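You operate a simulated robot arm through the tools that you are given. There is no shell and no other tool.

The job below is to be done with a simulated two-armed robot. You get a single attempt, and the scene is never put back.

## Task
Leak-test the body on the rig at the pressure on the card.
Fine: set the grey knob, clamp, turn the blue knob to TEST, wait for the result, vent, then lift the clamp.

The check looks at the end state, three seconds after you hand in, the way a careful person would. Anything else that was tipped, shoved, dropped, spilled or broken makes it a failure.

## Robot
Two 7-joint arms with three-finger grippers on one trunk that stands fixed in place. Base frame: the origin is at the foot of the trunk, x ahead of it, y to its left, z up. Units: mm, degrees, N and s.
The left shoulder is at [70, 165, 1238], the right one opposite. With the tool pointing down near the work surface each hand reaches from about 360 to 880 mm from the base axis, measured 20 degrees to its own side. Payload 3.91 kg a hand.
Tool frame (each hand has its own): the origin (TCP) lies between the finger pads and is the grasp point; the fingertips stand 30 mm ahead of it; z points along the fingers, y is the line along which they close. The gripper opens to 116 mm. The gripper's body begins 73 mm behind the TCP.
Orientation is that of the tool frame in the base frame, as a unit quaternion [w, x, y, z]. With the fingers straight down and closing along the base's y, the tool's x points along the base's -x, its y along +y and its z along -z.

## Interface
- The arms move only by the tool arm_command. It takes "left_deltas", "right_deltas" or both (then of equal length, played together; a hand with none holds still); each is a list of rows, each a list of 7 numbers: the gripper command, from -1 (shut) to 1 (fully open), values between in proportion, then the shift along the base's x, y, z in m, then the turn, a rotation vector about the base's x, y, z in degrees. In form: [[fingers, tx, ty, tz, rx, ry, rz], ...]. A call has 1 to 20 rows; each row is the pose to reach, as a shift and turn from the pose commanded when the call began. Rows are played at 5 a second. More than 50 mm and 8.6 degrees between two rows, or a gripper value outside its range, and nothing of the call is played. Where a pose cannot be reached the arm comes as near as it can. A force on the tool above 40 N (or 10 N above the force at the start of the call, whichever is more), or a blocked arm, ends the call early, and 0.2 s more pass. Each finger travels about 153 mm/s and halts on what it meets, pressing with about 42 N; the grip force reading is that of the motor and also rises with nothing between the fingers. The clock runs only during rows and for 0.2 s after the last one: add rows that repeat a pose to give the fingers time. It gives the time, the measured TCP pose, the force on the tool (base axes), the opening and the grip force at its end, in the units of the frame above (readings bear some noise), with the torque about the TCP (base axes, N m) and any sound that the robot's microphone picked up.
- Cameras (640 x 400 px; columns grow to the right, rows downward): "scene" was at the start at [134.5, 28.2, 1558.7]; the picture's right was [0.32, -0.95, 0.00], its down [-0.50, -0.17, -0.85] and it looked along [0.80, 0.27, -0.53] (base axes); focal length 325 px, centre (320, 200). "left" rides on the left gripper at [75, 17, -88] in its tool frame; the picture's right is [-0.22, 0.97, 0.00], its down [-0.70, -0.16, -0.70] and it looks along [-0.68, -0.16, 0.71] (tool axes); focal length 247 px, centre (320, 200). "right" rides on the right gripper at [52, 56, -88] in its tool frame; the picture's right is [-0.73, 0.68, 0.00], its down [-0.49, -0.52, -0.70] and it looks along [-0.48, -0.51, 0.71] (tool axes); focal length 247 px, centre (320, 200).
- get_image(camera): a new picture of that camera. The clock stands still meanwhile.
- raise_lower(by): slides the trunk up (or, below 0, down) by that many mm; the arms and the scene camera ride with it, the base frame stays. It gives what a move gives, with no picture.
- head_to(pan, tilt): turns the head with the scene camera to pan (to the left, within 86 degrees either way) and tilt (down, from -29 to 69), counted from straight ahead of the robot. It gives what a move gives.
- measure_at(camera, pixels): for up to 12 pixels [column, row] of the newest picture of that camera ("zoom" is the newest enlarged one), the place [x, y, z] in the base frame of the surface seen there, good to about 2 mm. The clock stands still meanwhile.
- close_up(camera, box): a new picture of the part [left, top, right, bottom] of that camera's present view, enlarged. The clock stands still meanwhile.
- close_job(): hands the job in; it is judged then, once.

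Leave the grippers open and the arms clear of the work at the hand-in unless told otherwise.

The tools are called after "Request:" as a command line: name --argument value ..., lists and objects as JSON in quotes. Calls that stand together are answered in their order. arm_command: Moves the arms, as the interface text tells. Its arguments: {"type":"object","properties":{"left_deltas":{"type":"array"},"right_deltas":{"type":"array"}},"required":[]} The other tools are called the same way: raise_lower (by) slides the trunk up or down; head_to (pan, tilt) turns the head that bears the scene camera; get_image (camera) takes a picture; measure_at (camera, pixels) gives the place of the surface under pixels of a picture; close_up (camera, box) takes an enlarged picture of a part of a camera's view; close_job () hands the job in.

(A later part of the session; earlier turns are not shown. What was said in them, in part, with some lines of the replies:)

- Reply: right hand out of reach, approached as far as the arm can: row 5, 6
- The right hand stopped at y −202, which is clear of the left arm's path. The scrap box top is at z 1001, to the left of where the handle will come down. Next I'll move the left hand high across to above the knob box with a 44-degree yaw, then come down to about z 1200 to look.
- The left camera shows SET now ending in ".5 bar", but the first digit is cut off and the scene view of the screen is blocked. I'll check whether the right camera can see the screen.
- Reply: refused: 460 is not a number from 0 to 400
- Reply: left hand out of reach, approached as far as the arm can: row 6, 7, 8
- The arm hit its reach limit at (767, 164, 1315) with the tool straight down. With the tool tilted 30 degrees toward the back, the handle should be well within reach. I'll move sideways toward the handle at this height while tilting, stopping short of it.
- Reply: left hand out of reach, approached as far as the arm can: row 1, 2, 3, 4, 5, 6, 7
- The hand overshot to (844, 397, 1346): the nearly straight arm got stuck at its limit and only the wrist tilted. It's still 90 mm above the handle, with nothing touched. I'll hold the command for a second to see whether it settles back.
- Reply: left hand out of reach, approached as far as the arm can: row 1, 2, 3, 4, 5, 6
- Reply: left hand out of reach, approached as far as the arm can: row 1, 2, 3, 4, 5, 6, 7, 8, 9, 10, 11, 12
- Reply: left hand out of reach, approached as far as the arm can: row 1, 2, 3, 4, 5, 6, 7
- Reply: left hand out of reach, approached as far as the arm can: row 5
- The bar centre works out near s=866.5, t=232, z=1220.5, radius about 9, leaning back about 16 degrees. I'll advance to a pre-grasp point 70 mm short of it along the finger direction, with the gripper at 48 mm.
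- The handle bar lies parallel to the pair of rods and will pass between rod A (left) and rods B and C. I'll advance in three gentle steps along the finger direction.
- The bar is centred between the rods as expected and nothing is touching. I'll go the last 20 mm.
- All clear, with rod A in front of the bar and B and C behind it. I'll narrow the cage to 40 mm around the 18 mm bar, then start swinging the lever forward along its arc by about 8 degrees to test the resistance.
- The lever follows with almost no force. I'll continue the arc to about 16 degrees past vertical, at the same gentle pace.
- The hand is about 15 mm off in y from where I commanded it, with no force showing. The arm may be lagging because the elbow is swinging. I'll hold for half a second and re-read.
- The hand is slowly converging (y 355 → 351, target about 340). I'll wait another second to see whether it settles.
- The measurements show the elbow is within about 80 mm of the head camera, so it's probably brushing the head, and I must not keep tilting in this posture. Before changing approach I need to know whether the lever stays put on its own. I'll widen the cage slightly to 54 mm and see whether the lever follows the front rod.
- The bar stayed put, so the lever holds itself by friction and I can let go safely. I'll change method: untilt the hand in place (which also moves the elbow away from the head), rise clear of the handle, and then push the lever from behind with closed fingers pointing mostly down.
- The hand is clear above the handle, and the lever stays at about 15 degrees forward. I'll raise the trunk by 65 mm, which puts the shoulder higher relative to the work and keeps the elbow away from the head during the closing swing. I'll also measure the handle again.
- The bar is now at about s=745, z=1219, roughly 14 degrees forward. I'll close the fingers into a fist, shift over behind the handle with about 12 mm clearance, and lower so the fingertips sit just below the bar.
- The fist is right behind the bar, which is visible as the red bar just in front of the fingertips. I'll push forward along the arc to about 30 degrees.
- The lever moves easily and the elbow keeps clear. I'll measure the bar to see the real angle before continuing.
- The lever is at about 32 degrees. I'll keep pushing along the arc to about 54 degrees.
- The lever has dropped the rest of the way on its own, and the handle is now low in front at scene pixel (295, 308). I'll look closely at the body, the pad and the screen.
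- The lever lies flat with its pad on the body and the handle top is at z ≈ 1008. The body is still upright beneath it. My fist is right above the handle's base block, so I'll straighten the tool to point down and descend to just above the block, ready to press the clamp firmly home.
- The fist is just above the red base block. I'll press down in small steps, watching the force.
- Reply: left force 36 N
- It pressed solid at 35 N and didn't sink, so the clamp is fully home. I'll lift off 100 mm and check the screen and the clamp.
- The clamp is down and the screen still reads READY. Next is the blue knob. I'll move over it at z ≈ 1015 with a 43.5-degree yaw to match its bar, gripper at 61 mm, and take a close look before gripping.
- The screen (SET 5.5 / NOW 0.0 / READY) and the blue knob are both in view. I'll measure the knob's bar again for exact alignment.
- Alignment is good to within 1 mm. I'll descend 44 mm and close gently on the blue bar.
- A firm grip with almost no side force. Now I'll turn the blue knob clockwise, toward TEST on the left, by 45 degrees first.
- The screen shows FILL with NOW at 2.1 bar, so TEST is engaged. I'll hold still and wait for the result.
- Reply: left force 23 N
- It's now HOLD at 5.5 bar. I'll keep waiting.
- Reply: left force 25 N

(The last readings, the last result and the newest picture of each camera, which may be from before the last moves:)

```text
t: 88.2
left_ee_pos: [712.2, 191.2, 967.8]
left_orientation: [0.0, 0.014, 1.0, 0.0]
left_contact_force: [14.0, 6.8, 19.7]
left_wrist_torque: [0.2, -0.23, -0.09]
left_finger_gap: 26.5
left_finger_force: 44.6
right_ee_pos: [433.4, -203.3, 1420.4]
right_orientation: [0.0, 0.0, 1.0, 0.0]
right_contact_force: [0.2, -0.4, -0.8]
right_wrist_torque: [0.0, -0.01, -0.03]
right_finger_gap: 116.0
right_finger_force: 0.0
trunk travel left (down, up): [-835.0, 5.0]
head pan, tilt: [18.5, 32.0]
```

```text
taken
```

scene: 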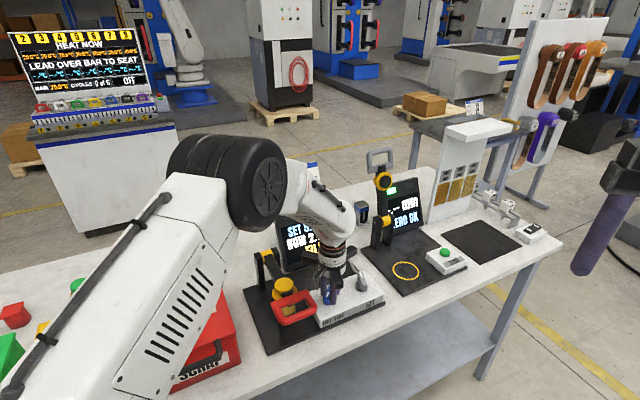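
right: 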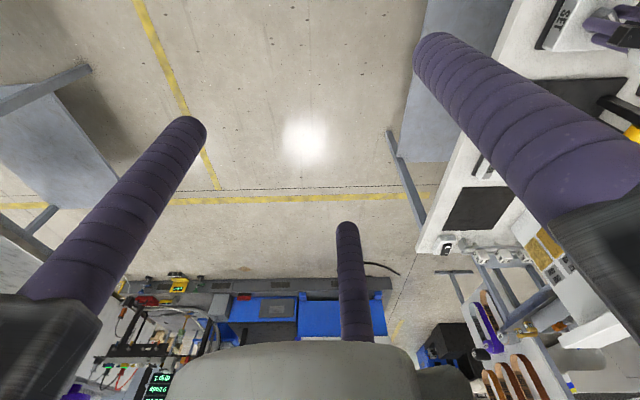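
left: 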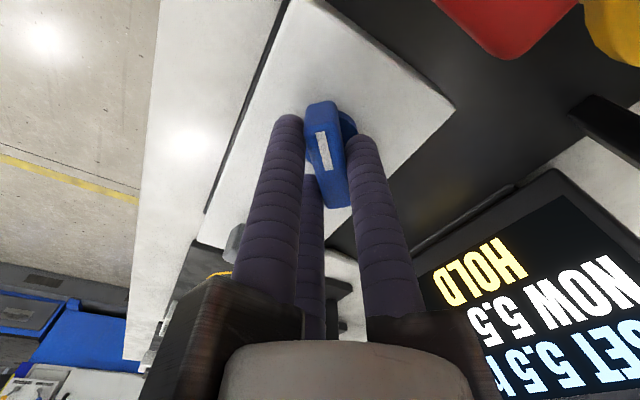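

Still HOLD at 5.5 bar. I'll wait another 4 seconds.

Request:
arm_command --left_deltas '[[-0.65, 0, 0, 0, 0, 0, 0], [-0.65, 0, 0, 0, 0, 0, 0], [-0.65, 0, 0, 0, 0, 0, 0], [-0.65, 0, 0, 0, 0, 0, 0], [-0.65, 0, 0, 0, 0, 0, 0], [-0.65, 0, 0, 0, 0, 0, 0], [-0.65, 0, 0, 0, 0, 0, 0], [-0.65, 0, 0, 0, 0, 0, 0], [-0.65, 0, 0, 0, 0, 0, 0], [-0.65, 0, 0, 0, 0, 0, 0], [-0.65, 0, 0, 0, 0, 0, 0], [-0.65, 0, 0, 0, 0, 0, 0], [-0.65, 0, 0, 0, 0, 0, 0], [-0.65, 0, 0, 0, 0, 0, 0], [-0.65, 0, 0, 0, 0, 0, 0], [-0.65, 0, 0, 0, 0, 0, 0], [-0.65, 0, 0, 0, 0, 0, 0], [-0.65, 0, 0, 0, 0, 0, 0], [-0.65, 0, 0, 0, 0, 0, 0], [-0.65, 0, 0, 0, 0, 0, 0]]'

Request:
get_image --camera "left"

```text
t: 92.4
left_ee_pos: [712.5, 190.9, 968.2]
left_orientation: [-0.002, 0.014, 1.0, -0.001]
left_contact_force: [13.4, 6.3, 19.6]
left_wrist_torque: [0.19, -0.27, -0.06]
left_finger_gap: 26.3
left_finger_force: 45.3
right_ee_pos: [433.6, -202.3, 1422.3]
right_orientation: [0.0, 0.0, 1.0, 0.0]
right_contact_force: [-0.2, 0.2, -0.3]
right_wrist_torque: [0.0, -0.03, -0.01]
right_finger_gap: 116.0
right_finger_force: 0.1
trunk travel left (down, up): [-835.0, 5.0]
head pan, tilt: [18.5, 32.0]
```

```text
taken
```

left: 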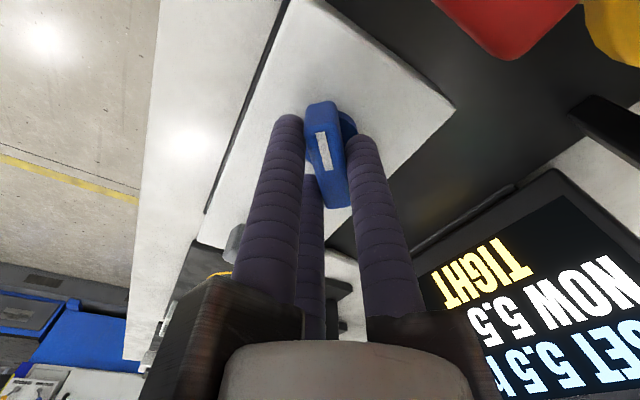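

The result is "TIGHT" at 5.5 bar. I'll enlarge to confirm it, then turn the knob back 45 degrees to VENT.

Request:
close_up --camera "left" --box '[430, 180, 640, 400]'

Request:
arm_command --left_deltas '[[-0.65, 0.0005, 0.0001, 0, 0, 0, 5], [-0.65, 0.001, 0.0001, 0, 0, 0, 10], [-0.65, 0.0015, 0.0002, 0, 0, 0, 15], [-0.65, 0.002, 0.0003, 0, 0, 0, 20], [-0.65, 0.0024, 0.0005, 0, 0, 0, 25], [-0.65, 0.0029, 0.0007, 0, 0, 0, 30], [-0.65, 0.0033, 0.001, 0, 0, 0, 35], [-0.65, 0.0037, 0.0013, 0, 0, 0, 40], [-0.65, 0.0041, 0.0016, 0, 0, 0, 45], [-0.65, 0.0041, 0.0016, 0, 0, 0, 45]]'

Request:
get_image --camera "left"

Request:
get_image --camera "scene"

```text
1.82 times, centred on (535, 290) of left
```

zoom: 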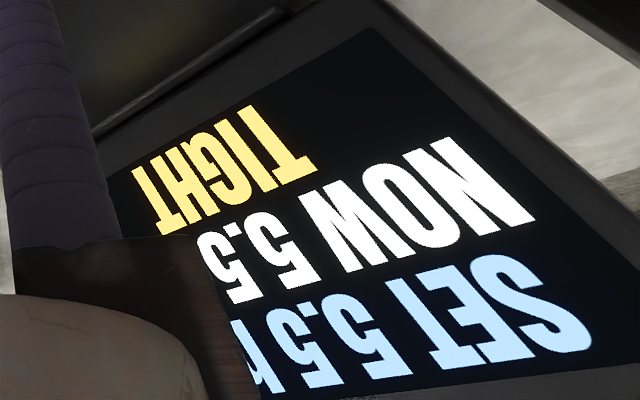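

```text
t: 94.6
left_ee_pos: [715.4, 193.7, 968.9]
left_orientation: [-0.002, -0.37, 0.929, -0.002]
left_contact_force: [12.4, 3.3, 13.6]
left_wrist_torque: [-0.08, 0.2, -0.09]
left_finger_gap: 26.6
left_finger_force: 44.6
right_ee_pos: [433.9, -203.5, 1421.0]
right_orientation: [0.0, 0.0, 1.0, 0.001]
right_contact_force: [-0.1, -0.2, -0.3]
right_wrist_torque: [0.0, 0.0, 0.03]
right_finger_gap: 116.0
right_finger_force: 0.2
trunk travel left (down, up): [-835.0, 5.0]
head pan, tilt: [18.5, 32.0]
```

```text
taken
```

left: 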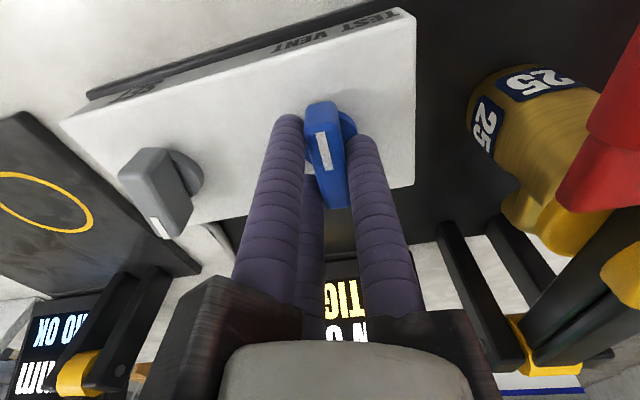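

```text
taken
```

scene: 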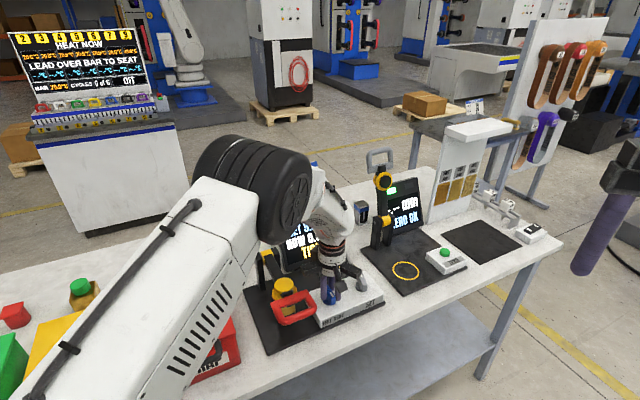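

The knob points to VENT again and TIGHT stays on the display. I'll release, lift off, and read the pressure.

Request:
arm_command --left_deltas '[[-0.4, 0, 0, 0, 0, 0, 0], [0.05, 0, 0, 0, 0, 0, 0], [0.05, 0, 0, 0, 0, 0, 0], [0.05, 0, 0, 0.025, 0, 0, 0], [0.05, 0, 0, 0.05, 0, 0, 0], [0.05, 0, 0, 0.07, 0, 0, 0], [0.05, 0, 0, 0.07, 0, 0, 0]]'

Request:
get_image --camera "left"

Request:
close_up --camera "left" --box '[230, 200, 460, 350]'

```text
t: 96.2
left_ee_pos: [715.8, 192.0, 1036.7]
left_orientation: [-0.002, -0.37, 0.929, 0.0]
left_contact_force: [0.6, 1.1, -0.2]
left_wrist_torque: [-0.03, 0.03, 0.01]
left_finger_gap: 60.9
left_finger_force: 0.1
right_ee_pos: [434.4, -202.9, 1420.5]
right_orientation: [0.0, 0.0, 1.0, 0.001]
right_contact_force: [-1.2, -0.2, -1.2]
right_wrist_torque: [-0.01, -0.02, -0.01]
right_finger_gap: 116.1
right_finger_force: 0.0
trunk travel left (down, up): [-835.0, 5.0]
head pan, tilt: [18.5, 32.0]
```

```text
taken
```

left: 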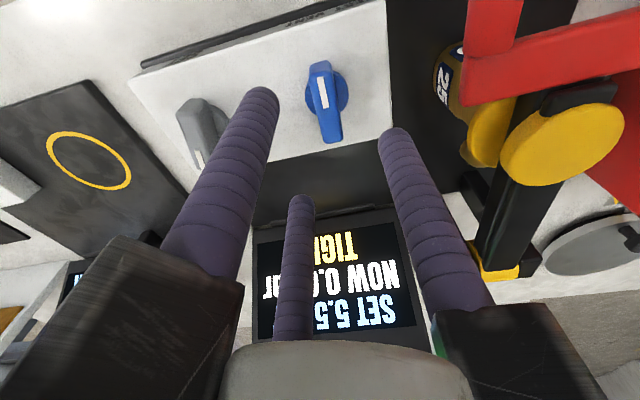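

```text
2.67 times, centred on (345, 275) of left
```

zoom: 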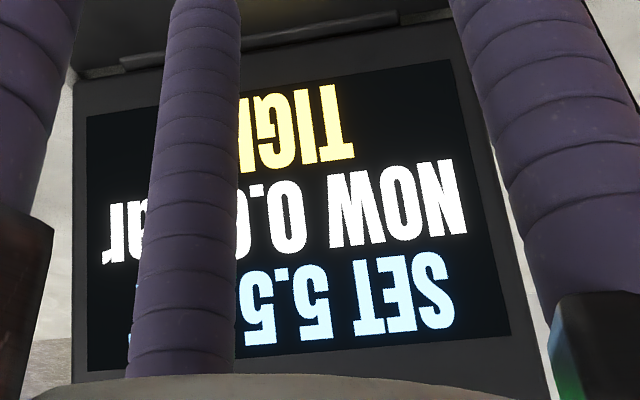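

TIGHT stays on the display and NOW reads 0.x after venting. To lift the clamp I'll grip the handle's right-hand leg, because the hand's present yaw already lines up with it (one rod inside the U, two outside). First I'll measure that leg precisely.

Request:
close_up --camera "scene" --box '[265, 280, 325, 330]'

Request:
measure_at --camera "zoom" --pixels '[[80, 230], [130, 370], [300, 350], [480, 270], [500, 210], [440, 160], [460, 130], [500, 250], [420, 175], [530, 230], [350, 280], [250, 210]]'

```text
8.00 times, centred on (295, 305) of scene
```

zoom: 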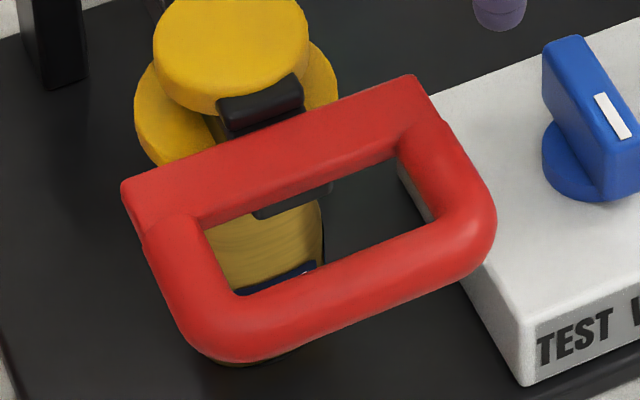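

```text
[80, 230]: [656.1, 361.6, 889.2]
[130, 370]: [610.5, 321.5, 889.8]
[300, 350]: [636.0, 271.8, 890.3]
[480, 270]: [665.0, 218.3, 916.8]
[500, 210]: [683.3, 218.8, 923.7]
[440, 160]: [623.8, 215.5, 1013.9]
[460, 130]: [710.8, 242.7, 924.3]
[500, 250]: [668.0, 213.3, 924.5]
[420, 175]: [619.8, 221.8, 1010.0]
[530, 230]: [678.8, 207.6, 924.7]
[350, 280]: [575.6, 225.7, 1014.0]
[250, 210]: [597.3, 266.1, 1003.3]
```

The right leg is centred near s=596, t=277 with its top at z ≈ 1014. I'll rise, move above it with the single rod over the U's opening, and check before descending.

Request:
arm_command --left_deltas '[[0, 0, 0, 0.025, 0, 0, 0], [-0.1, 0, 0, 0.045, 0, 0, 0], [-0.1, -0.03, 0.005, 0.045, 0, 0, 0], [-0.1, -0.06, 0.01, 0.045, 0, 0, 0], [-0.1, -0.0886, 0.0155, 0.045, 0, 0, 0.5], [-0.1, -0.0886, 0.0155, 0.03, 0, 0, 0.5], [-0.1, -0.0886, 0.0155, 0.03, 0, 0, 0.5]]'

Request:
get_image --camera "left"

Request:
get_image --camera "scene"

```text
t: 97.8
left_ee_pos: [627.8, 208.3, 1067.6]
left_orientation: [-0.002, -0.373, 0.928, -0.001]
left_contact_force: [-0.3, -0.3, 0.4]
left_wrist_torque: [-0.01, 0.0, 0.01]
left_finger_gap: 52.1
left_finger_force: 0.1
right_ee_pos: [434.4, -202.8, 1420.9]
right_orientation: [0.001, 0.0, 1.0, 0.001]
right_contact_force: [-0.2, 0.2, -0.3]
right_wrist_torque: [0.02, 0.0, -0.02]
right_finger_gap: 116.0
right_finger_force: 0.0
trunk travel left (down, up): [-835.0, 5.0]
head pan, tilt: [18.5, 32.0]
```

```text
taken
```

left: 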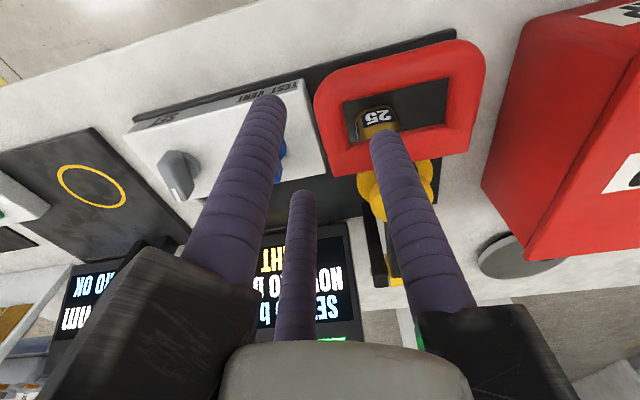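

```text
taken
```

scene: 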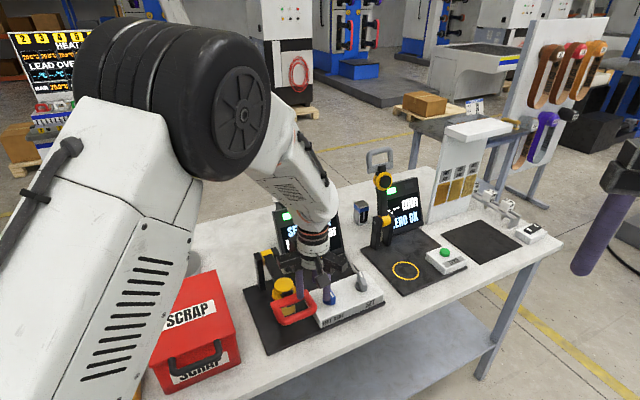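

The rig now also shows a green lamp. The leg lies between rod B, which is over the U's opening, and rods A and C outside it. I'll descend 48 mm around the leg.

Request:
arm_command --left_deltas '[[-0.1, 0, 0, -0.015, 0, 0, 0], [-0.1, 0, 0, -0.03, 0, 0, 0], [-0.1, 0, 0, -0.04, 0, 0, 0], [-0.1, 0, 0, -0.048, 0, 0, 0], [-0.1, 0, 0, -0.048, 0, 0, 0]]'

Request:
get_image --camera "left"

Request:
close_up --camera "scene" --box '[250, 230, 350, 330]'

```text
t: 99.0
left_ee_pos: [626.6, 208.4, 1019.9]
left_orientation: [-0.002, -0.374, 0.928, 0.0]
left_contact_force: [0.0, -0.5, 0.2]
left_wrist_torque: [0.0, -0.02, 0.0]
left_finger_gap: 52.3
left_finger_force: 0.1
right_ee_pos: [433.7, -203.7, 1421.1]
right_orientation: [0.0, 0.001, 1.0, 0.002]
right_contact_force: [0.6, 0.8, 0.3]
right_wrist_torque: [0.01, 0.01, 0.01]
right_finger_gap: 116.0
right_finger_force: 0.0
trunk travel left (down, up): [-835.0, 5.0]
head pan, tilt: [18.5, 32.0]
```

```text
taken
```

left: 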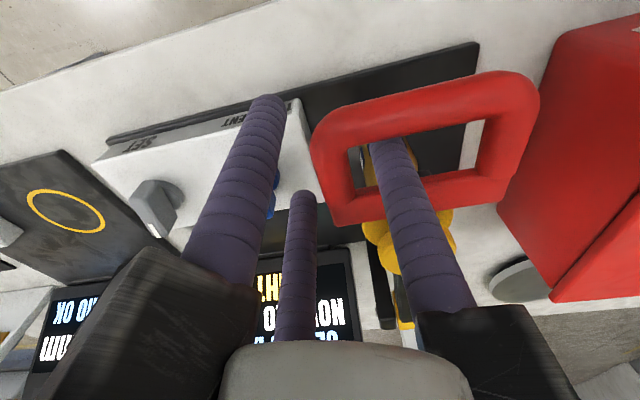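

```text
4.00 times, centred on (300, 280) of scene
```

zoom: 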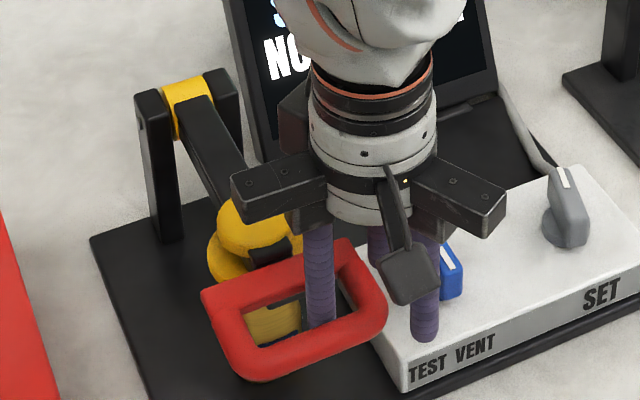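

Rod B is inside the U next to the right leg, and rods A and C are outside it. I'll close on the leg.

Request:
arm_command --left_deltas '[[-0.25, 0, 0, 0, 0, 0, 0], [-0.33, 0, 0, 0, 0, 0, 0], [-0.4, 0, 0, 0, 0, 0, 0], [-0.48, 0, 0, 0, 0, 0, 0], [-0.6, 0, 0, 0, 0, 0, 0], [-0.6, 0, 0, 0, 0, 0, 0]]'

Request:
get_image --camera "left"

```text
t: 100.4
left_ee_pos: [625.8, 209.5, 1018.7]
left_orientation: [-0.002, -0.373, 0.928, -0.001]
left_contact_force: [-2.5, 2.4, 0.3]
left_wrist_torque: [-0.03, 0.12, -0.8]
left_finger_gap: 27.9
left_finger_force: 44.3
right_ee_pos: [434.0, -202.9, 1421.2]
right_orientation: [0.0, 0.0, 1.0, -0.001]
right_contact_force: [-0.8, 0.3, 0.0]
right_wrist_torque: [-0.03, -0.02, 0.04]
right_finger_gap: 116.1
right_finger_force: 0.0
trunk travel left (down, up): [-835.0, 5.0]
head pan, tilt: [18.5, 32.0]
```

```text
taken
```

left: 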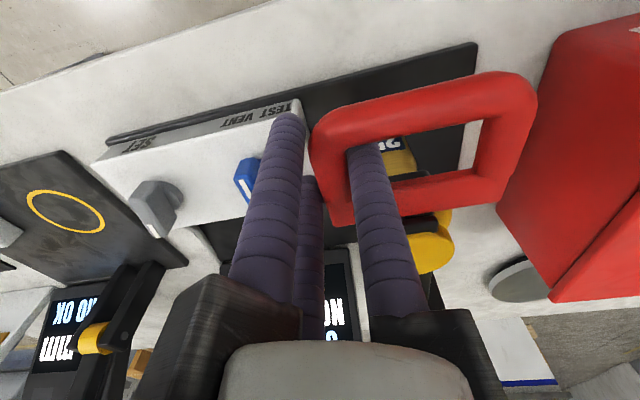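

Gripping here would only let me lift to about 50 degrees before the rod jams in the U. A better place is the black lever arm between the pivot and the pad, where the rods can straddle it all the way up. I'll let go of the leg, rise, and look at the arm.

Request:
arm_command --left_deltas '[[-0.3, 0, 0, 0, 0, 0, 0], [-0.1, 0, 0, 0, 0, 0, 0], [-0.1, 0, 0, 0.02, 0, 0, 0], [-0.1, 0, 0, 0.05, 0, 0, 0], [-0.1, 0, 0, 0.09, 0, 0, 0], [-0.1, 0, 0, 0.13, 0, 0, 0], [-0.1, 0, 0.02, 0.15, 0, 0, 0], [-0.1, 0, 0.04, 0.15, 0, 0, 0], [-0.1, 0, 0.04, 0.15, 0, 0, 0]]'

Request:
get_image --camera "left"

Request:
close_up --camera "scene" --box '[245, 230, 325, 330]'

```text
t: 102.4
left_ee_pos: [628.6, 247.8, 1171.9]
left_orientation: [-0.001, -0.374, 0.927, 0.0]
left_contact_force: [0.4, -0.7, 0.7]
left_wrist_torque: [0.01, -0.04, 0.01]
left_finger_gap: 52.2
left_finger_force: 0.0
right_ee_pos: [434.0, -203.3, 1420.3]
right_orientation: [0.0, 0.0, 1.0, 0.001]
right_contact_force: [0.1, 0.8, -0.1]
right_wrist_torque: [0.0, -0.01, 0.02]
right_finger_gap: 115.8
right_finger_force: 0.1
trunk travel left (down, up): [-835.0, 5.0]
head pan, tilt: [18.5, 32.0]
```

```text
taken
```

left: 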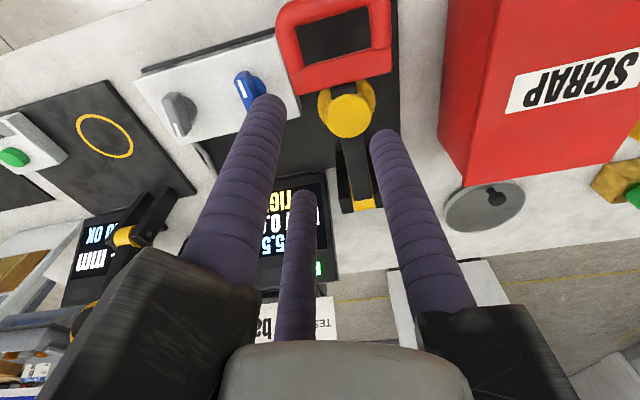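

```text
4.00 times, centred on (285, 280) of scene
```

zoom: 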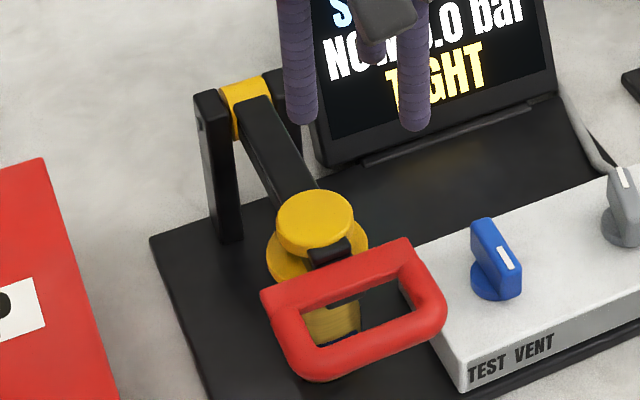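

The lever arm is visible between the yellow hub and the yellow pad. I'll measure its edges and the nearby posts.

Request:
measure_at --camera "zoom" --pixels '[[255, 108], [270, 130], [285, 155], [300, 178], [262, 145], [285, 130], [245, 130], [275, 185], [300, 160], [245, 90], [210, 100], [280, 80]]'

Request:
close_up --camera "left" --box '[300, 70, 420, 220]'

Request:
measure_at --camera "left" --pixels '[[352, 150], [358, 170], [362, 190], [345, 150], [358, 150], [367, 185], [352, 190], [349, 115], [365, 203], [345, 208], [341, 170]]'

```text
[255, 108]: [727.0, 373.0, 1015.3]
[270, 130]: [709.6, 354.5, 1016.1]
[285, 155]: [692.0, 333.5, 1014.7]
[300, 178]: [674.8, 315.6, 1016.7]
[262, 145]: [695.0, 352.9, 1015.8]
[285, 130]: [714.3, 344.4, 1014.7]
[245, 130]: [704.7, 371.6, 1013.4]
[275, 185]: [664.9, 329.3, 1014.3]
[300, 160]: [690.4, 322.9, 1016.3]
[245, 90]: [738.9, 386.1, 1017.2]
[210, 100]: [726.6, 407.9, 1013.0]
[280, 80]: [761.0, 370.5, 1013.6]
```

```text
2.67 times, centred on (360, 145) of left
```

zoom: 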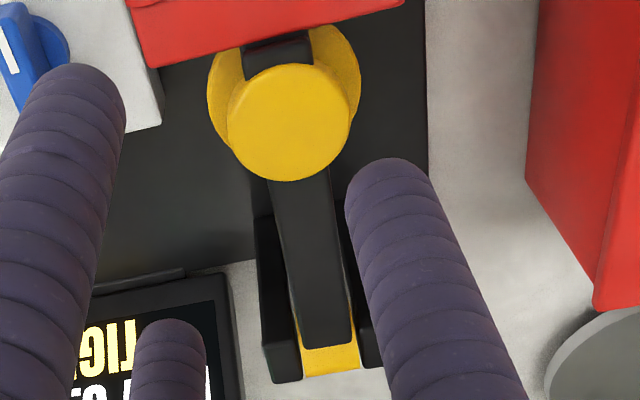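

```text
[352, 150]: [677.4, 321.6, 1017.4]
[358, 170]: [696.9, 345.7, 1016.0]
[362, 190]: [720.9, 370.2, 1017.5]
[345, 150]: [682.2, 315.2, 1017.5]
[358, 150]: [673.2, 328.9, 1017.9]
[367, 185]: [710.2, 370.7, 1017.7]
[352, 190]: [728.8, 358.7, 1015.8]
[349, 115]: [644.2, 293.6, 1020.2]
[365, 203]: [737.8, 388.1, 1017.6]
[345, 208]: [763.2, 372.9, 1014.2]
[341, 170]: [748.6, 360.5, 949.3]
```

Near the palm, the lever arm would hit the gripper as it comes upright, so that grip won't work either. The handle's front bar does work: with the hand yawed to 74 degrees, one rod drops inside the U and two stay in front, with nothing in the way over the whole swing. I'll move above the bar.

Request:
arm_command --left_deltas '[[-0.1, -0.012, -0.005, -0.01, 0, 0, 6], [-0.17, -0.024, -0.01, -0.02, 0, 0, 12], [-0.17, -0.036, -0.016, -0.035, 0, 0, 18], [-0.17, -0.048, -0.021, -0.055, 0, 0, 24], [-0.17, -0.0605, -0.0263, -0.085, 0, 0, 30], [-0.17, -0.0605, -0.0263, -0.1, 0, 0, 30], [-0.17, -0.0605, -0.0263, -0.1, 0, 0, 30]]'

Request:
get_image --camera "left"

Request:
get_image --camera "scene"

```text
t: 104.0
left_ee_pos: [564.6, 219.6, 1070.3]
left_orientation: [0.0, -0.601, 0.799, -0.002]
left_contact_force: [0.5, 0.7, -0.4]
left_wrist_torque: [0.02, -0.01, -0.02]
left_finger_gap: 48.1
left_finger_force: 0.1
right_ee_pos: [435.1, -202.1, 1420.3]
right_orientation: [0.0, -0.001, 1.0, 0.001]
right_contact_force: [-0.5, -0.2, -0.4]
right_wrist_torque: [-0.02, -0.03, -0.01]
right_finger_gap: 115.8
right_finger_force: 0.1
trunk travel left (down, up): [-835.0, 5.0]
head pan, tilt: [18.5, 32.0]
```

```text
taken
```

left: 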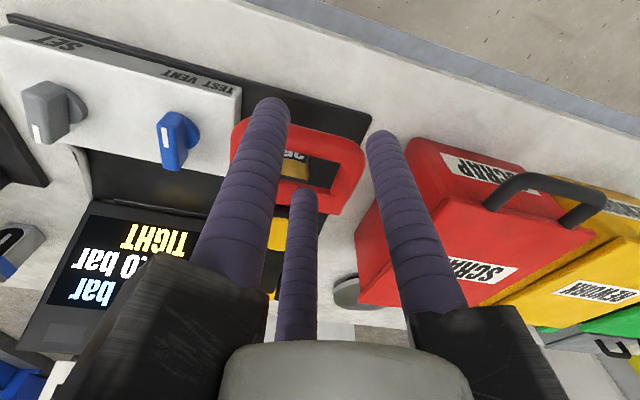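

```text
taken
```

scene: 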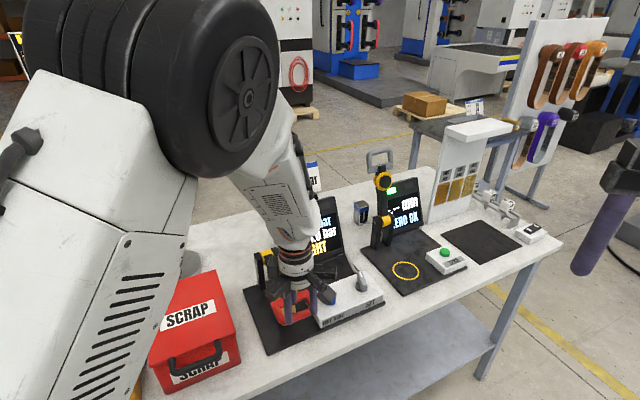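

The yaw of 74 degrees is reached. I'll measure the handle's extents from here to centre the grip.

Request:
close_up --camera "left" --box '[220, 100, 390, 230]'

Request:
measure_at --camera "left" --pixels '[[300, 132], [330, 138], [240, 150], [358, 165], [237, 170], [350, 190], [245, 140], [352, 150], [330, 185], [312, 135], [328, 155]]'

```text
3.08 times, centred on (305, 165) of left
```

zoom: 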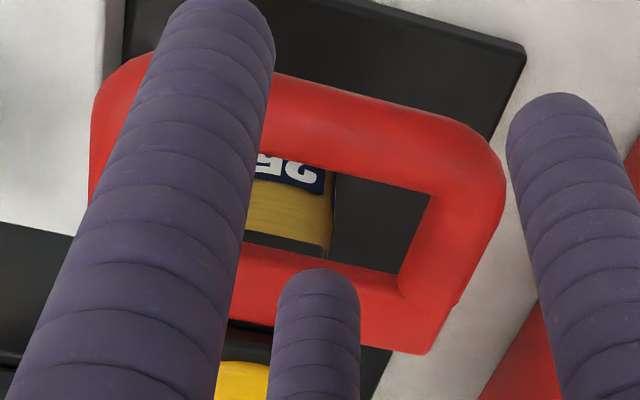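

```text
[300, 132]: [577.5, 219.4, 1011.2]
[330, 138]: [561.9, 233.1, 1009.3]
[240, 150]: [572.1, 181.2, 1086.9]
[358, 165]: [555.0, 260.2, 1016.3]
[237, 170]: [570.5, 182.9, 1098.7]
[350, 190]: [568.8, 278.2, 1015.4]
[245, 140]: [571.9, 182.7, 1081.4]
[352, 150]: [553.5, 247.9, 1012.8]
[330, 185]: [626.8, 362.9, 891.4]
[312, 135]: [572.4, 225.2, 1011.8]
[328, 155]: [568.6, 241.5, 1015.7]
```

The bar is centred at s≈574, t≈236, z≈1006. I'll shift about 7 mm to centre over it and descend to straddle it.

Request:
arm_command --left_deltas '[[-0.17, 0.007, 0.0024, 0, 0, 0, 0], [-0.17, 0.007, 0.0024, -0.015, 0, 0, 0], [-0.17, 0.007, 0.0024, -0.03, 0, 0, 0], [-0.17, 0.007, 0.0024, -0.042, 0, 0, 0], [-0.17, 0.007, 0.0024, -0.05, 0, 0, 0], [-0.17, 0.007, 0.0024, -0.05, 0, 0, 0]]'

Request:
get_image --camera "left"

Request:
close_up --camera "scene" --box '[240, 230, 350, 340]'

```text
t: 105.4
left_ee_pos: [573.0, 223.8, 1019.6]
left_orientation: [-0.001, -0.601, 0.799, -0.001]
left_contact_force: [-0.8, 0.0, -0.2]
left_wrist_torque: [0.01, 0.03, 0.03]
left_finger_gap: 48.1
left_finger_force: 0.0
right_ee_pos: [435.0, -202.3, 1420.4]
right_orientation: [0.001, 0.0, 1.0, 0.001]
right_contact_force: [-0.4, -0.5, 0.3]
right_wrist_torque: [-0.02, -0.03, 0.01]
right_finger_gap: 116.1
right_finger_force: 0.1
trunk travel left (down, up): [-835.0, 5.0]
head pan, tilt: [18.5, 32.0]
```

```text
taken
```

left: 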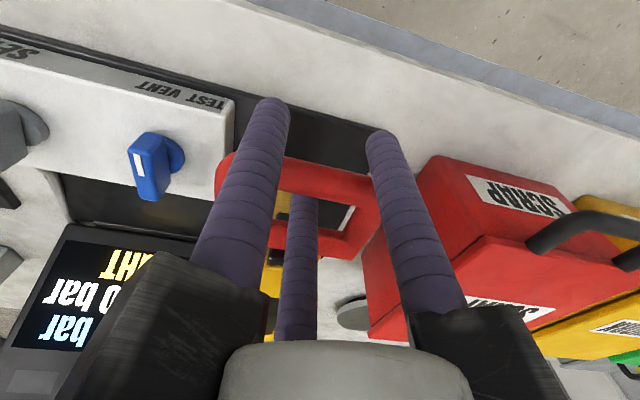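

```text
3.64 times, centred on (295, 285) of scene
```

zoom: 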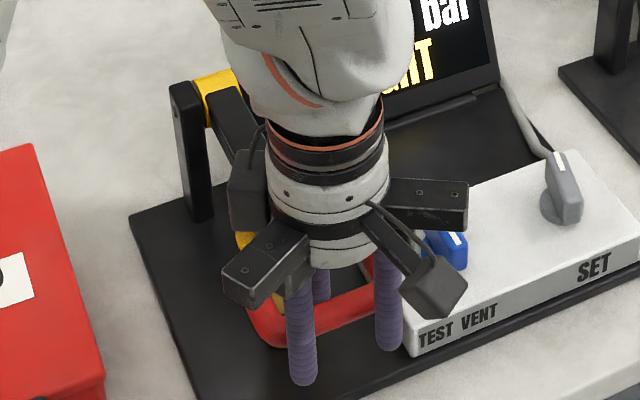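

Rod C is inside the U and rods A and B are in front of the bar. I'll close the grip on the bar.

Request:
arm_command --left_deltas '[[-0.3, 0, 0, 0, 0, 0, 0], [-0.38, 0, 0, 0, 0, 0, 0], [-0.46, 0, 0, 0, 0, 0, 0], [-0.55, 0, 0, 0, 0, 0, 0], [-0.65, 0, 0, 0, 0, 0, 0], [-0.65, 0, 0, 0, 0, 0, 0]]'

Request:
get_image --camera "left"

```text
t: 106.8
left_ee_pos: [575.0, 224.1, 1019.8]
left_orientation: [-0.001, -0.602, 0.799, -0.002]
left_contact_force: [8.3, 7.7, 4.8]
left_wrist_torque: [0.24, -0.08, 0.98]
left_finger_gap: 29.3
left_finger_force: 44.8
right_ee_pos: [435.9, -201.4, 1420.1]
right_orientation: [-0.001, 0.0, 1.0, 0.0]
right_contact_force: [-0.2, -0.4, 0.1]
right_wrist_torque: [0.02, 0.01, -0.01]
right_finger_gap: 116.1
right_finger_force: 0.1
trunk travel left (down, up): [-835.0, 5.0]
head pan, tilt: [18.5, 32.0]
```

```text
taken
```

left: 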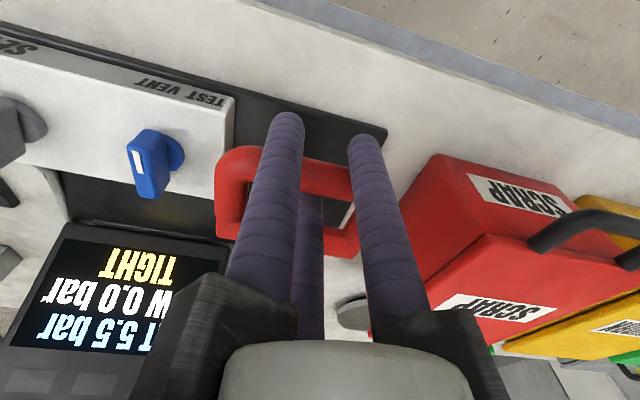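

The grip on the bar is firm, and the screen reads SET 5.5 / NOW 0.0 / TIGHT, so it's fully vented. I'll start lifting the lever along its arc, first about 8 degrees to confirm it follows.

Request:
arm_command --left_deltas '[[-0.7, 0.0003, 0.0003, 0.0084, 0, 0, 0], [-0.7, 0.0008, 0.0008, 0.0164, 0, 0, 0], [-0.7, 0.0015, 0.0015, 0.0244, 0, 0, 0], [-0.7, 0.0025, 0.0024, 0.0323, 0, 0, 0], [-0.7, 0.0025, 0.0024, 0.0323, 0, 0, 0]]'

Request:
get_image --camera "left"

Request:
close_up --camera "scene" --box '[240, 220, 350, 340]'

```text
t: 108.0
left_ee_pos: [577.1, 227.9, 1051.3]
left_orientation: [-0.002, -0.602, 0.799, -0.001]
left_contact_force: [3.3, 10.5, -3.6]
left_wrist_torque: [0.95, 0.9, 1.04]
left_finger_gap: 29.2
left_finger_force: 45.3
right_ee_pos: [437.3, -200.6, 1419.6]
right_orientation: [-0.002, 0.0, 1.0, 0.0]
right_contact_force: [-0.2, -0.4, -0.1]
right_wrist_torque: [0.02, 0.01, 0.01]
right_finger_gap: 116.0
right_finger_force: 0.0
trunk travel left (down, up): [-835.0, 5.0]
head pan, tilt: [18.5, 32.0]
```

```text
taken
```

left: 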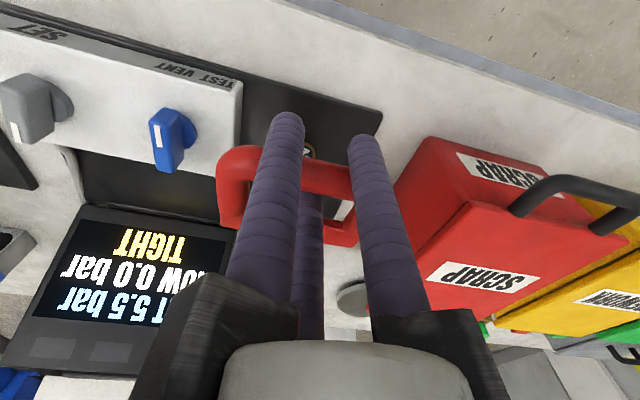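

```text
3.33 times, centred on (295, 280) of scene
```

zoom: 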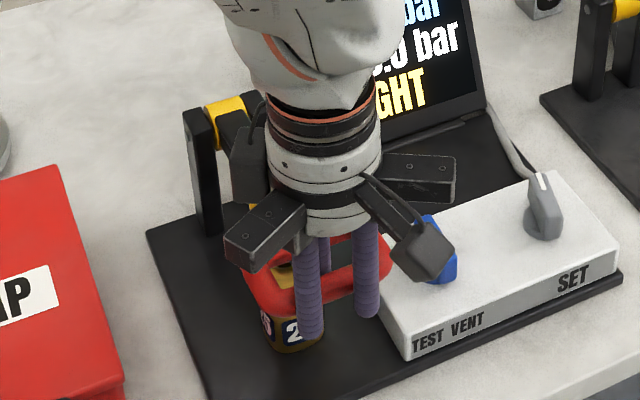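

The lever follows the hand and the body stays put. I'll continue up the arc to about 52 degrees.

Request:
arm_command --left_deltas '[[-0.7, 0.0012, 0.0011, 0.0078, 0, 0, 0], [-0.7, 0.0024, 0.0023, 0.0157, 0, 0, 0], [-0.7, 0.004, 0.0038, 0.0234, 0, 0, 0], [-0.7, 0.0056, 0.0053, 0.0311, 0, 0, 0], [-0.7, 0.0095, 0.0091, 0.0462, 0, 0, 0], [-0.7, 0.0142, 0.0137, 0.0609, 0, 0, 0], [-0.7, 0.0197, 0.0189, 0.0751, 0, 0, 0], [-0.7, 0.0258, 0.0248, 0.0887, 0, 0, 0], [-0.7, 0.0326, 0.0313, 0.1017, 0, 0, 0], [-0.7, 0.0326, 0.0313, 0.1017, 0, 0, 0]]'

Request:
get_image --camera "left"

Request:
get_image --camera "scene"

```text
t: 110.2
left_ee_pos: [608.2, 258.8, 1155.5]
left_orientation: [-0.001, -0.601, 0.799, -0.002]
left_contact_force: [-8.5, 3.7, 0.4]
left_wrist_torque: [0.25, 0.45, 1.08]
left_finger_gap: 29.2
left_finger_force: 45.3
right_ee_pos: [432.6, -201.7, 1421.3]
right_orientation: [0.0, 0.0, 1.0, 0.0]
right_contact_force: [0.2, -1.2, 0.2]
right_wrist_torque: [-0.01, 0.01, 0.01]
right_finger_gap: 116.1
right_finger_force: 0.1
trunk travel left (down, up): [-835.0, 5.0]
head pan, tilt: [18.5, 32.0]
```

```text
taken
```

left: 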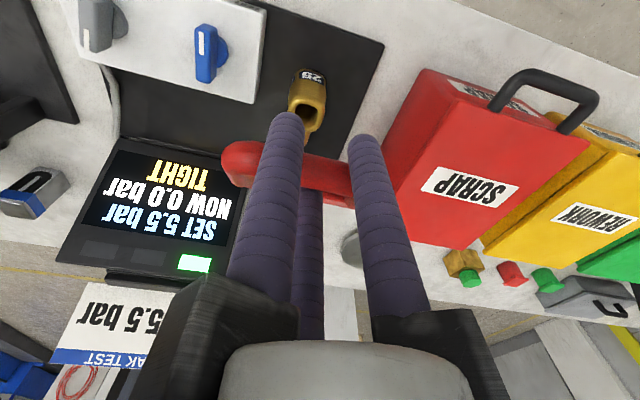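

```text
taken
```

scene: 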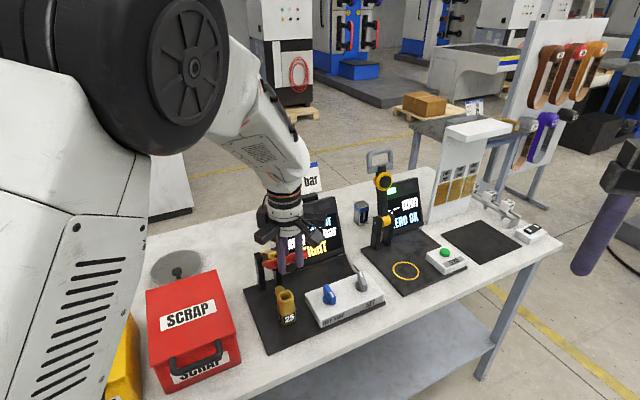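

It's working well: the lever is at about 52 degrees, the body stands untouched, and TIGHT stays displayed with a green lamp. I'll continue up to about 20 degrees from vertical.

Request:
arm_command --left_deltas '[[-0.7, 0.0074, 0.0071, 0.0123, 0, 0, 0], [-0.7, 0.0155, 0.0149, 0.0238, 0, 0, 0], [-0.7, 0.0239, 0.023, 0.0345, 0.69, -0.72, 0], [-0.7, 0.0329, 0.0316, 0.0443, 1.39, -1.44, 0], [-0.7, 0.0423, 0.0406, 0.0532, 2.08, -2.16, 0], [-0.7, 0.0521, 0.0501, 0.0611, 2.77, -2.88, 0], [-0.7, 0.0624, 0.0599, 0.068, 3.47, -3.6, 0], [-0.7, 0.0729, 0.0701, 0.0738, 4.16, -4.33, 0], [-0.7, 0.0729, 0.0701, 0.0738, 4.16, -4.33, 0]]'

Request:
get_image --camera "left"

Request:
get_image --camera "scene"

```text
t: 112.2
left_ee_pos: [679.3, 328.3, 1228.7]
left_orientation: [0.052, -0.6, 0.798, 0.004]
left_contact_force: [-6.4, 3.6, 6.4]
left_wrist_torque: [0.31, 0.27, 1.15]
left_finger_gap: 29.2
left_finger_force: 45.2
right_ee_pos: [431.8, -202.8, 1421.4]
right_orientation: [0.002, 0.0, 1.0, 0.0]
right_contact_force: [0.0, -0.1, 0.0]
right_wrist_torque: [0.04, 0.0, -0.04]
right_finger_gap: 115.9
right_finger_force: 0.1
trunk travel left (down, up): [-835.0, 5.0]
head pan, tilt: [18.5, 32.0]
```

```text
taken
```

left: 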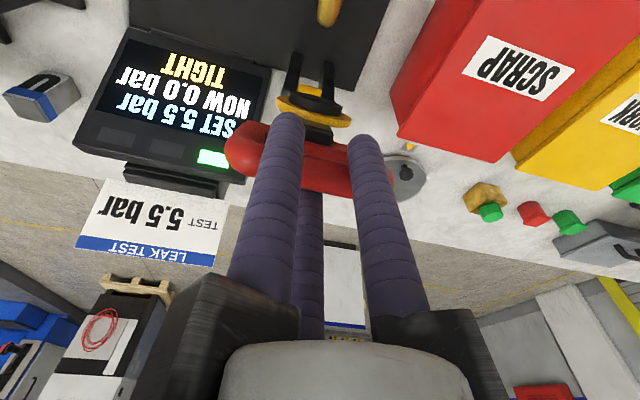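

```text
taken
```

scene: 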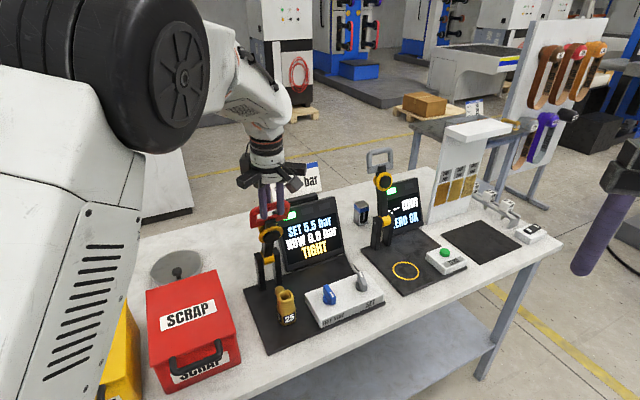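

The lever is at about 20 degrees. I'll carry it over vertical to about −12 degrees, close to its rest stop.

Request:
arm_command --left_deltas '[[-0.7, 0.0109, 0.0105, 0.0049, 0.69, -0.72, 0], [-0.7, 0.022, 0.0211, 0.0087, 1.39, -1.44, 0], [-0.7, 0.0332, 0.0319, 0.0113, 2.08, -2.16, 0], [-0.7, 0.0446, 0.0428, 0.0128, 2.77, -2.88, 0], [-0.7, 0.0559, 0.0538, 0.0132, 3.47, -3.6, 0], [-0.7, 0.0673, 0.0647, 0.0125, 4.16, -4.33, 0], [-0.7, 0.0787, 0.0757, 0.0107, 4.85, -5.05, 0], [-0.7, 0.0899, 0.0864, 0.0078, 5.54, -5.77, 0], [-0.7, 0.0899, 0.0864, 0.0078, 5.54, -5.77, 0]]'

Request:
get_image --camera "left"

Request:
get_image --camera "scene"

```text
t: 114.2
left_ee_pos: [769.7, 416.2, 1236.2]
left_orientation: [0.121, -0.597, 0.793, 0.013]
left_contact_force: [-6.7, 11.1, 4.9]
left_wrist_torque: [0.16, -0.05, 0.84]
left_finger_gap: 28.7
left_finger_force: 44.9
right_ee_pos: [431.3, -199.6, 1421.1]
right_orientation: [0.001, -0.001, 1.0, 0.0]
right_contact_force: [-0.8, 0.2, 0.4]
right_wrist_torque: [0.02, 0.01, 0.0]
right_finger_gap: 115.7
right_finger_force: 0.0
trunk travel left (down, up): [-835.0, 5.0]
head pan, tilt: [18.5, 32.0]
```

```text
taken
```

left: 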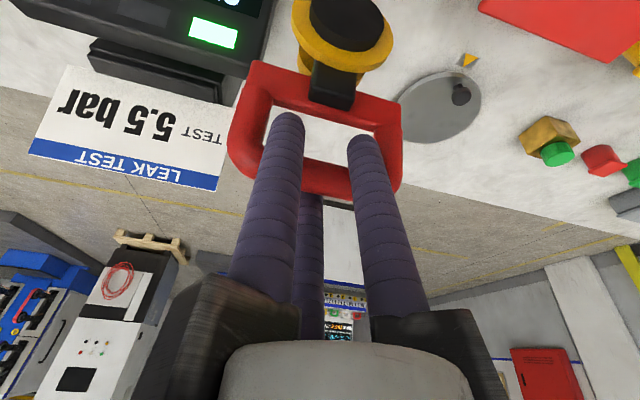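

```text
taken
```

scene: 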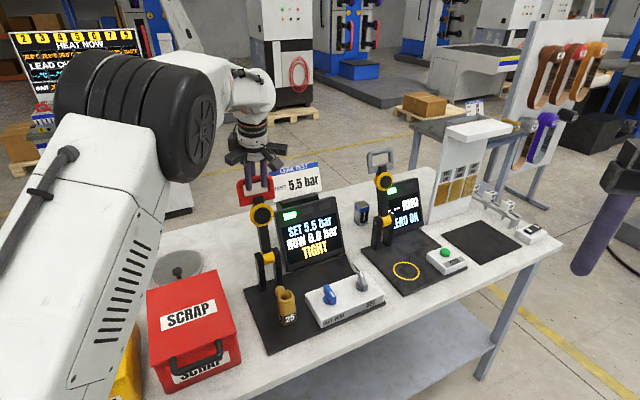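

The lever is past vertical at about −12 degrees. I'll push the last 3–4 degrees gently to its stop.

Request:
arm_command --left_deltas '[[-0.7, 0.004, 0.0039, -0.0014, 0.35, -0.36, 0], [-0.7, 0.0083, 0.008, -0.003, 0.69, -0.72, 0], [-0.7, 0.0105, 0.0101, -0.004, 0.69, -0.72, 0], [-0.7, 0.0105, 0.0101, -0.004, 0.69, -0.72, 0]]'

Request:
close_up --camera "scene" --box '[220, 150, 320, 290]'

```text
t: 115.2
left_ee_pos: [779.5, 425.1, 1232.1]
left_orientation: [0.128, -0.596, 0.792, 0.014]
left_contact_force: [-16.5, 6.7, -2.3]
left_wrist_torque: [0.14, 0.27, 0.95]
left_finger_gap: 28.4
left_finger_force: 45.2
right_ee_pos: [431.6, -200.2, 1421.0]
right_orientation: [0.001, 0.0, 1.0, 0.0]
right_contact_force: [-0.5, -0.5, 0.4]
right_wrist_torque: [-0.02, -0.02, -0.01]
right_finger_gap: 115.9
right_finger_force: 0.0
trunk travel left (down, up): [-835.0, 5.0]
head pan, tilt: [18.5, 32.0]
```

```text
2.86 times, centred on (270, 220) of scene
```

zoom: 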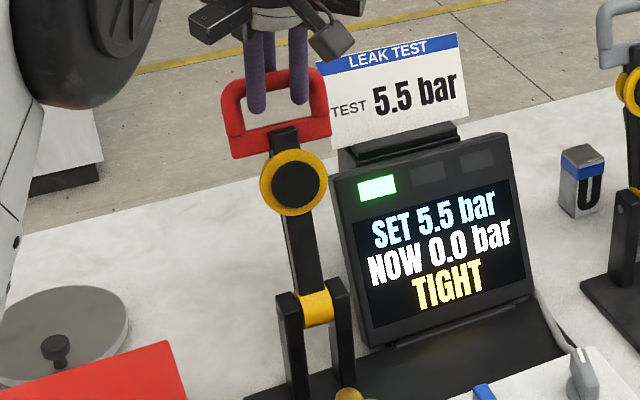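

The lever is back at its open stop. The screen shows SET 5.5 / NOW 0.0 / TIGHT with the green lamp. I'll open the gripper and back straight off along the finger direction.

Request:
arm_command --left_deltas '[[-0.4, -0.002, -0.002, 0.001, 0, 0, 0], [-0.1, -0.002, -0.002, 0.001, 0, 0, 0], [0.0, -0.002, -0.002, 0.001, 0, 0, 0], [0.0, -0.005, -0.005, 0.018, 0, 0, 0], [0.0, -0.009, -0.0085, 0.038, 0, 0, 0], [0.0, -0.014, -0.0135, 0.068, 0, 0, 0], [0.0, -0.014, -0.0135, 0.068, 0, 0, 0]]'

Request:
get_image --camera "left"

Request:
close_up --camera "scene" --box '[220, 130, 320, 290]'

```text
t: 116.8
left_ee_pos: [769.5, 409.1, 1300.5]
left_orientation: [0.128, -0.597, 0.792, 0.016]
left_contact_force: [-0.3, 0.1, -0.2]
left_wrist_torque: [0.0, 0.02, -0.01]
left_finger_gap: 57.9
left_finger_force: 0.0
right_ee_pos: [435.2, -203.9, 1420.3]
right_orientation: [-0.001, 0.0, 1.0, 0.001]
right_contact_force: [-0.5, -0.5, -0.2]
right_wrist_torque: [-0.02, 0.01, 0.02]
right_finger_gap: 116.1
right_finger_force: 0.0
trunk travel left (down, up): [-835.0, 5.0]
head pan, tilt: [18.5, 32.0]
```

```text
taken
```

left: 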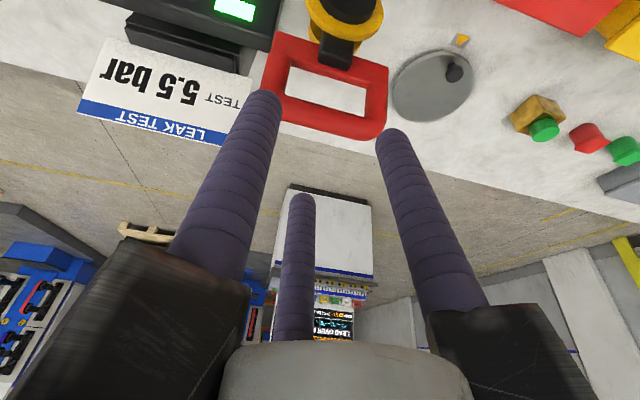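

```text
2.50 times, centred on (270, 210) of scene
```

zoom: 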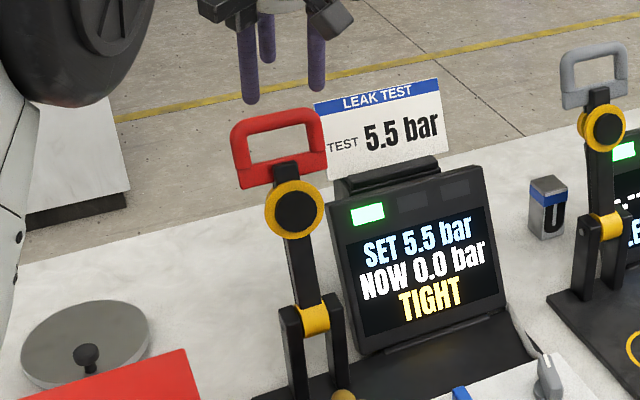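

The hand is clear, and the lever stays up. I'll move the left hand back toward the robot, away from the rig, with the gripper opening fully and the tool straightening.

Request:
arm_command --left_deltas '[[0.3, -0.02, -0.006, 0.012, -1.7, 1.8, 0], [0.6, -0.045, -0.014, 0.025, -3.5, 3.6, 0], [1, -0.07, -0.022, 0.037, -5.2, 5.4, 0], [1, -0.095, -0.03, 0.05, -6.9, 7.2, 0], [1, -0.12, -0.04, 0.06, -8.7, 9.0, 0], [1, -0.15, -0.05, 0.065, -10.4, 10.8, 0], [1, -0.15, -0.05, 0.065, -10.4, 10.8, 0]]'

Request:
get_image --camera "scene"

Request:
get_image --camera "left"

```text
t: 118.4
left_ee_pos: [616.1, 360.8, 1364.8]
left_orientation: [-0.001, -0.601, 0.799, -0.001]
left_contact_force: [0.2, -1.1, -0.1]
left_wrist_torque: [0.0, -0.01, -0.02]
left_finger_gap: 115.9
left_finger_force: 0.0
right_ee_pos: [434.4, -201.8, 1420.9]
right_orientation: [-0.002, 0.0, 1.0, 0.001]
right_contact_force: [0.2, 0.4, 0.0]
right_wrist_torque: [0.0, 0.02, 0.03]
right_finger_gap: 115.7
right_finger_force: 0.0
trunk travel left (down, up): [-835.0, 5.0]
head pan, tilt: [18.5, 32.0]
```

```text
taken
```

scene: 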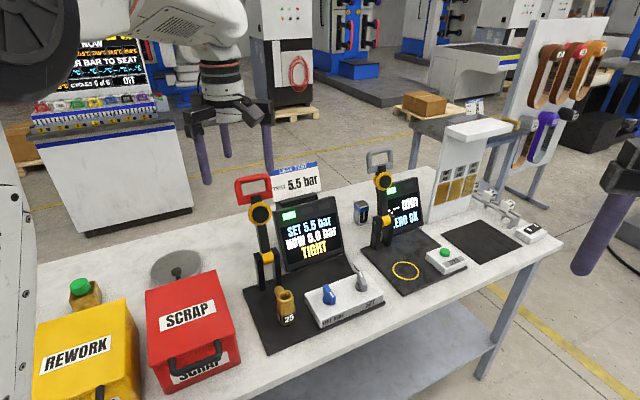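

```text
taken
```

left: 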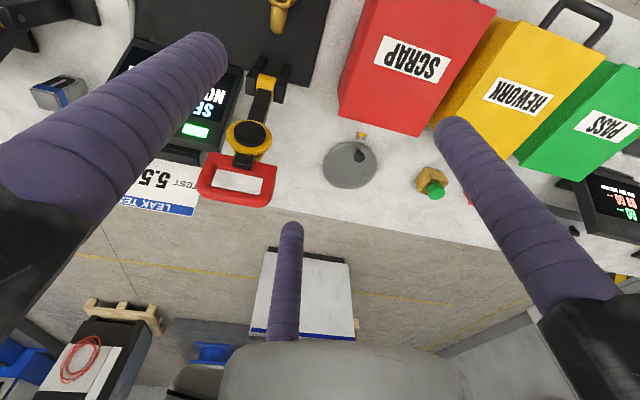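

The hands are clear and open. One last close look at the whole rig to verify the end state: body, knobs, clamp and screen.

Request:
close_up --camera "scene" --box '[220, 170, 400, 350]'

Request:
close_up --camera "scene" --box '[260, 260, 390, 340]'

Request:
measure_at --camera "scene" --pixels '[[284, 297], [288, 292], [287, 310], [281, 286], [327, 288], [362, 276]]'

```text
2.22 times, centred on (310, 260) of scene
```

zoom: 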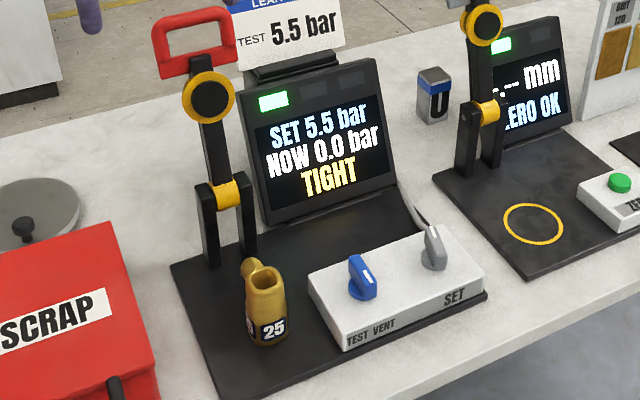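

```text
4.92 times, centred on (325, 300) of scene
```

zoom: 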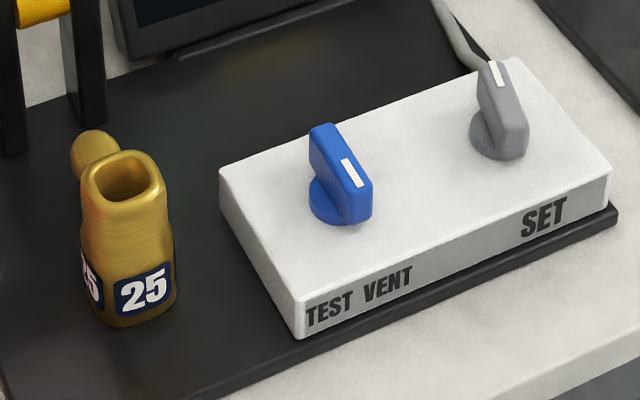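

```text
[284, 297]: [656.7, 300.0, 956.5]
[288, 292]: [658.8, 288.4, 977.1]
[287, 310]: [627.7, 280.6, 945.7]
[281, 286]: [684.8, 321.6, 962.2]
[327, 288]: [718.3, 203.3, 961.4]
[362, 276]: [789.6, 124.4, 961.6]
```

The test is finished. The screen reads SET 5.5 bar, NOW 0.0 bar, TIGHT, with the green lamp lit. The blue knob is at VENT, the clamp is raised to its rest stop, and body 25 stands upright in its place. Both grippers are open and clear, so I'm handing the job in.

Request:
close_job

```text
The job is handed in.
```

The leak test is done: the body on the rig (marked 25) held 5.5 bar, the pressure on the card, and the rig's result was **TIGHT** with the green lamp lit.

How I left things:
- **Grey knob:** set to 5.5 bar, up from 2.5.
- **Blue knob:** back at VENT, with the pressure reading 0.0 bar.
- **Clamp:** lifted and resting on its open stop.
- **Body:** upright in its place on the rig.
- **Arms:** both grippers open and clear of the rig. The trunk is 60 mm higher than at the start.

Two things did not go quite to plan:
- **Clamp drop:** while I was closing the clamp, the lever fell the last part of the way onto the body by itself. In the pictures afterwards the body was still upright.
- **Elbow near the head:** earlier, the left elbow came very close to the robot's head camera and may have brushed it. I backed off, and the camera has worked normally since.
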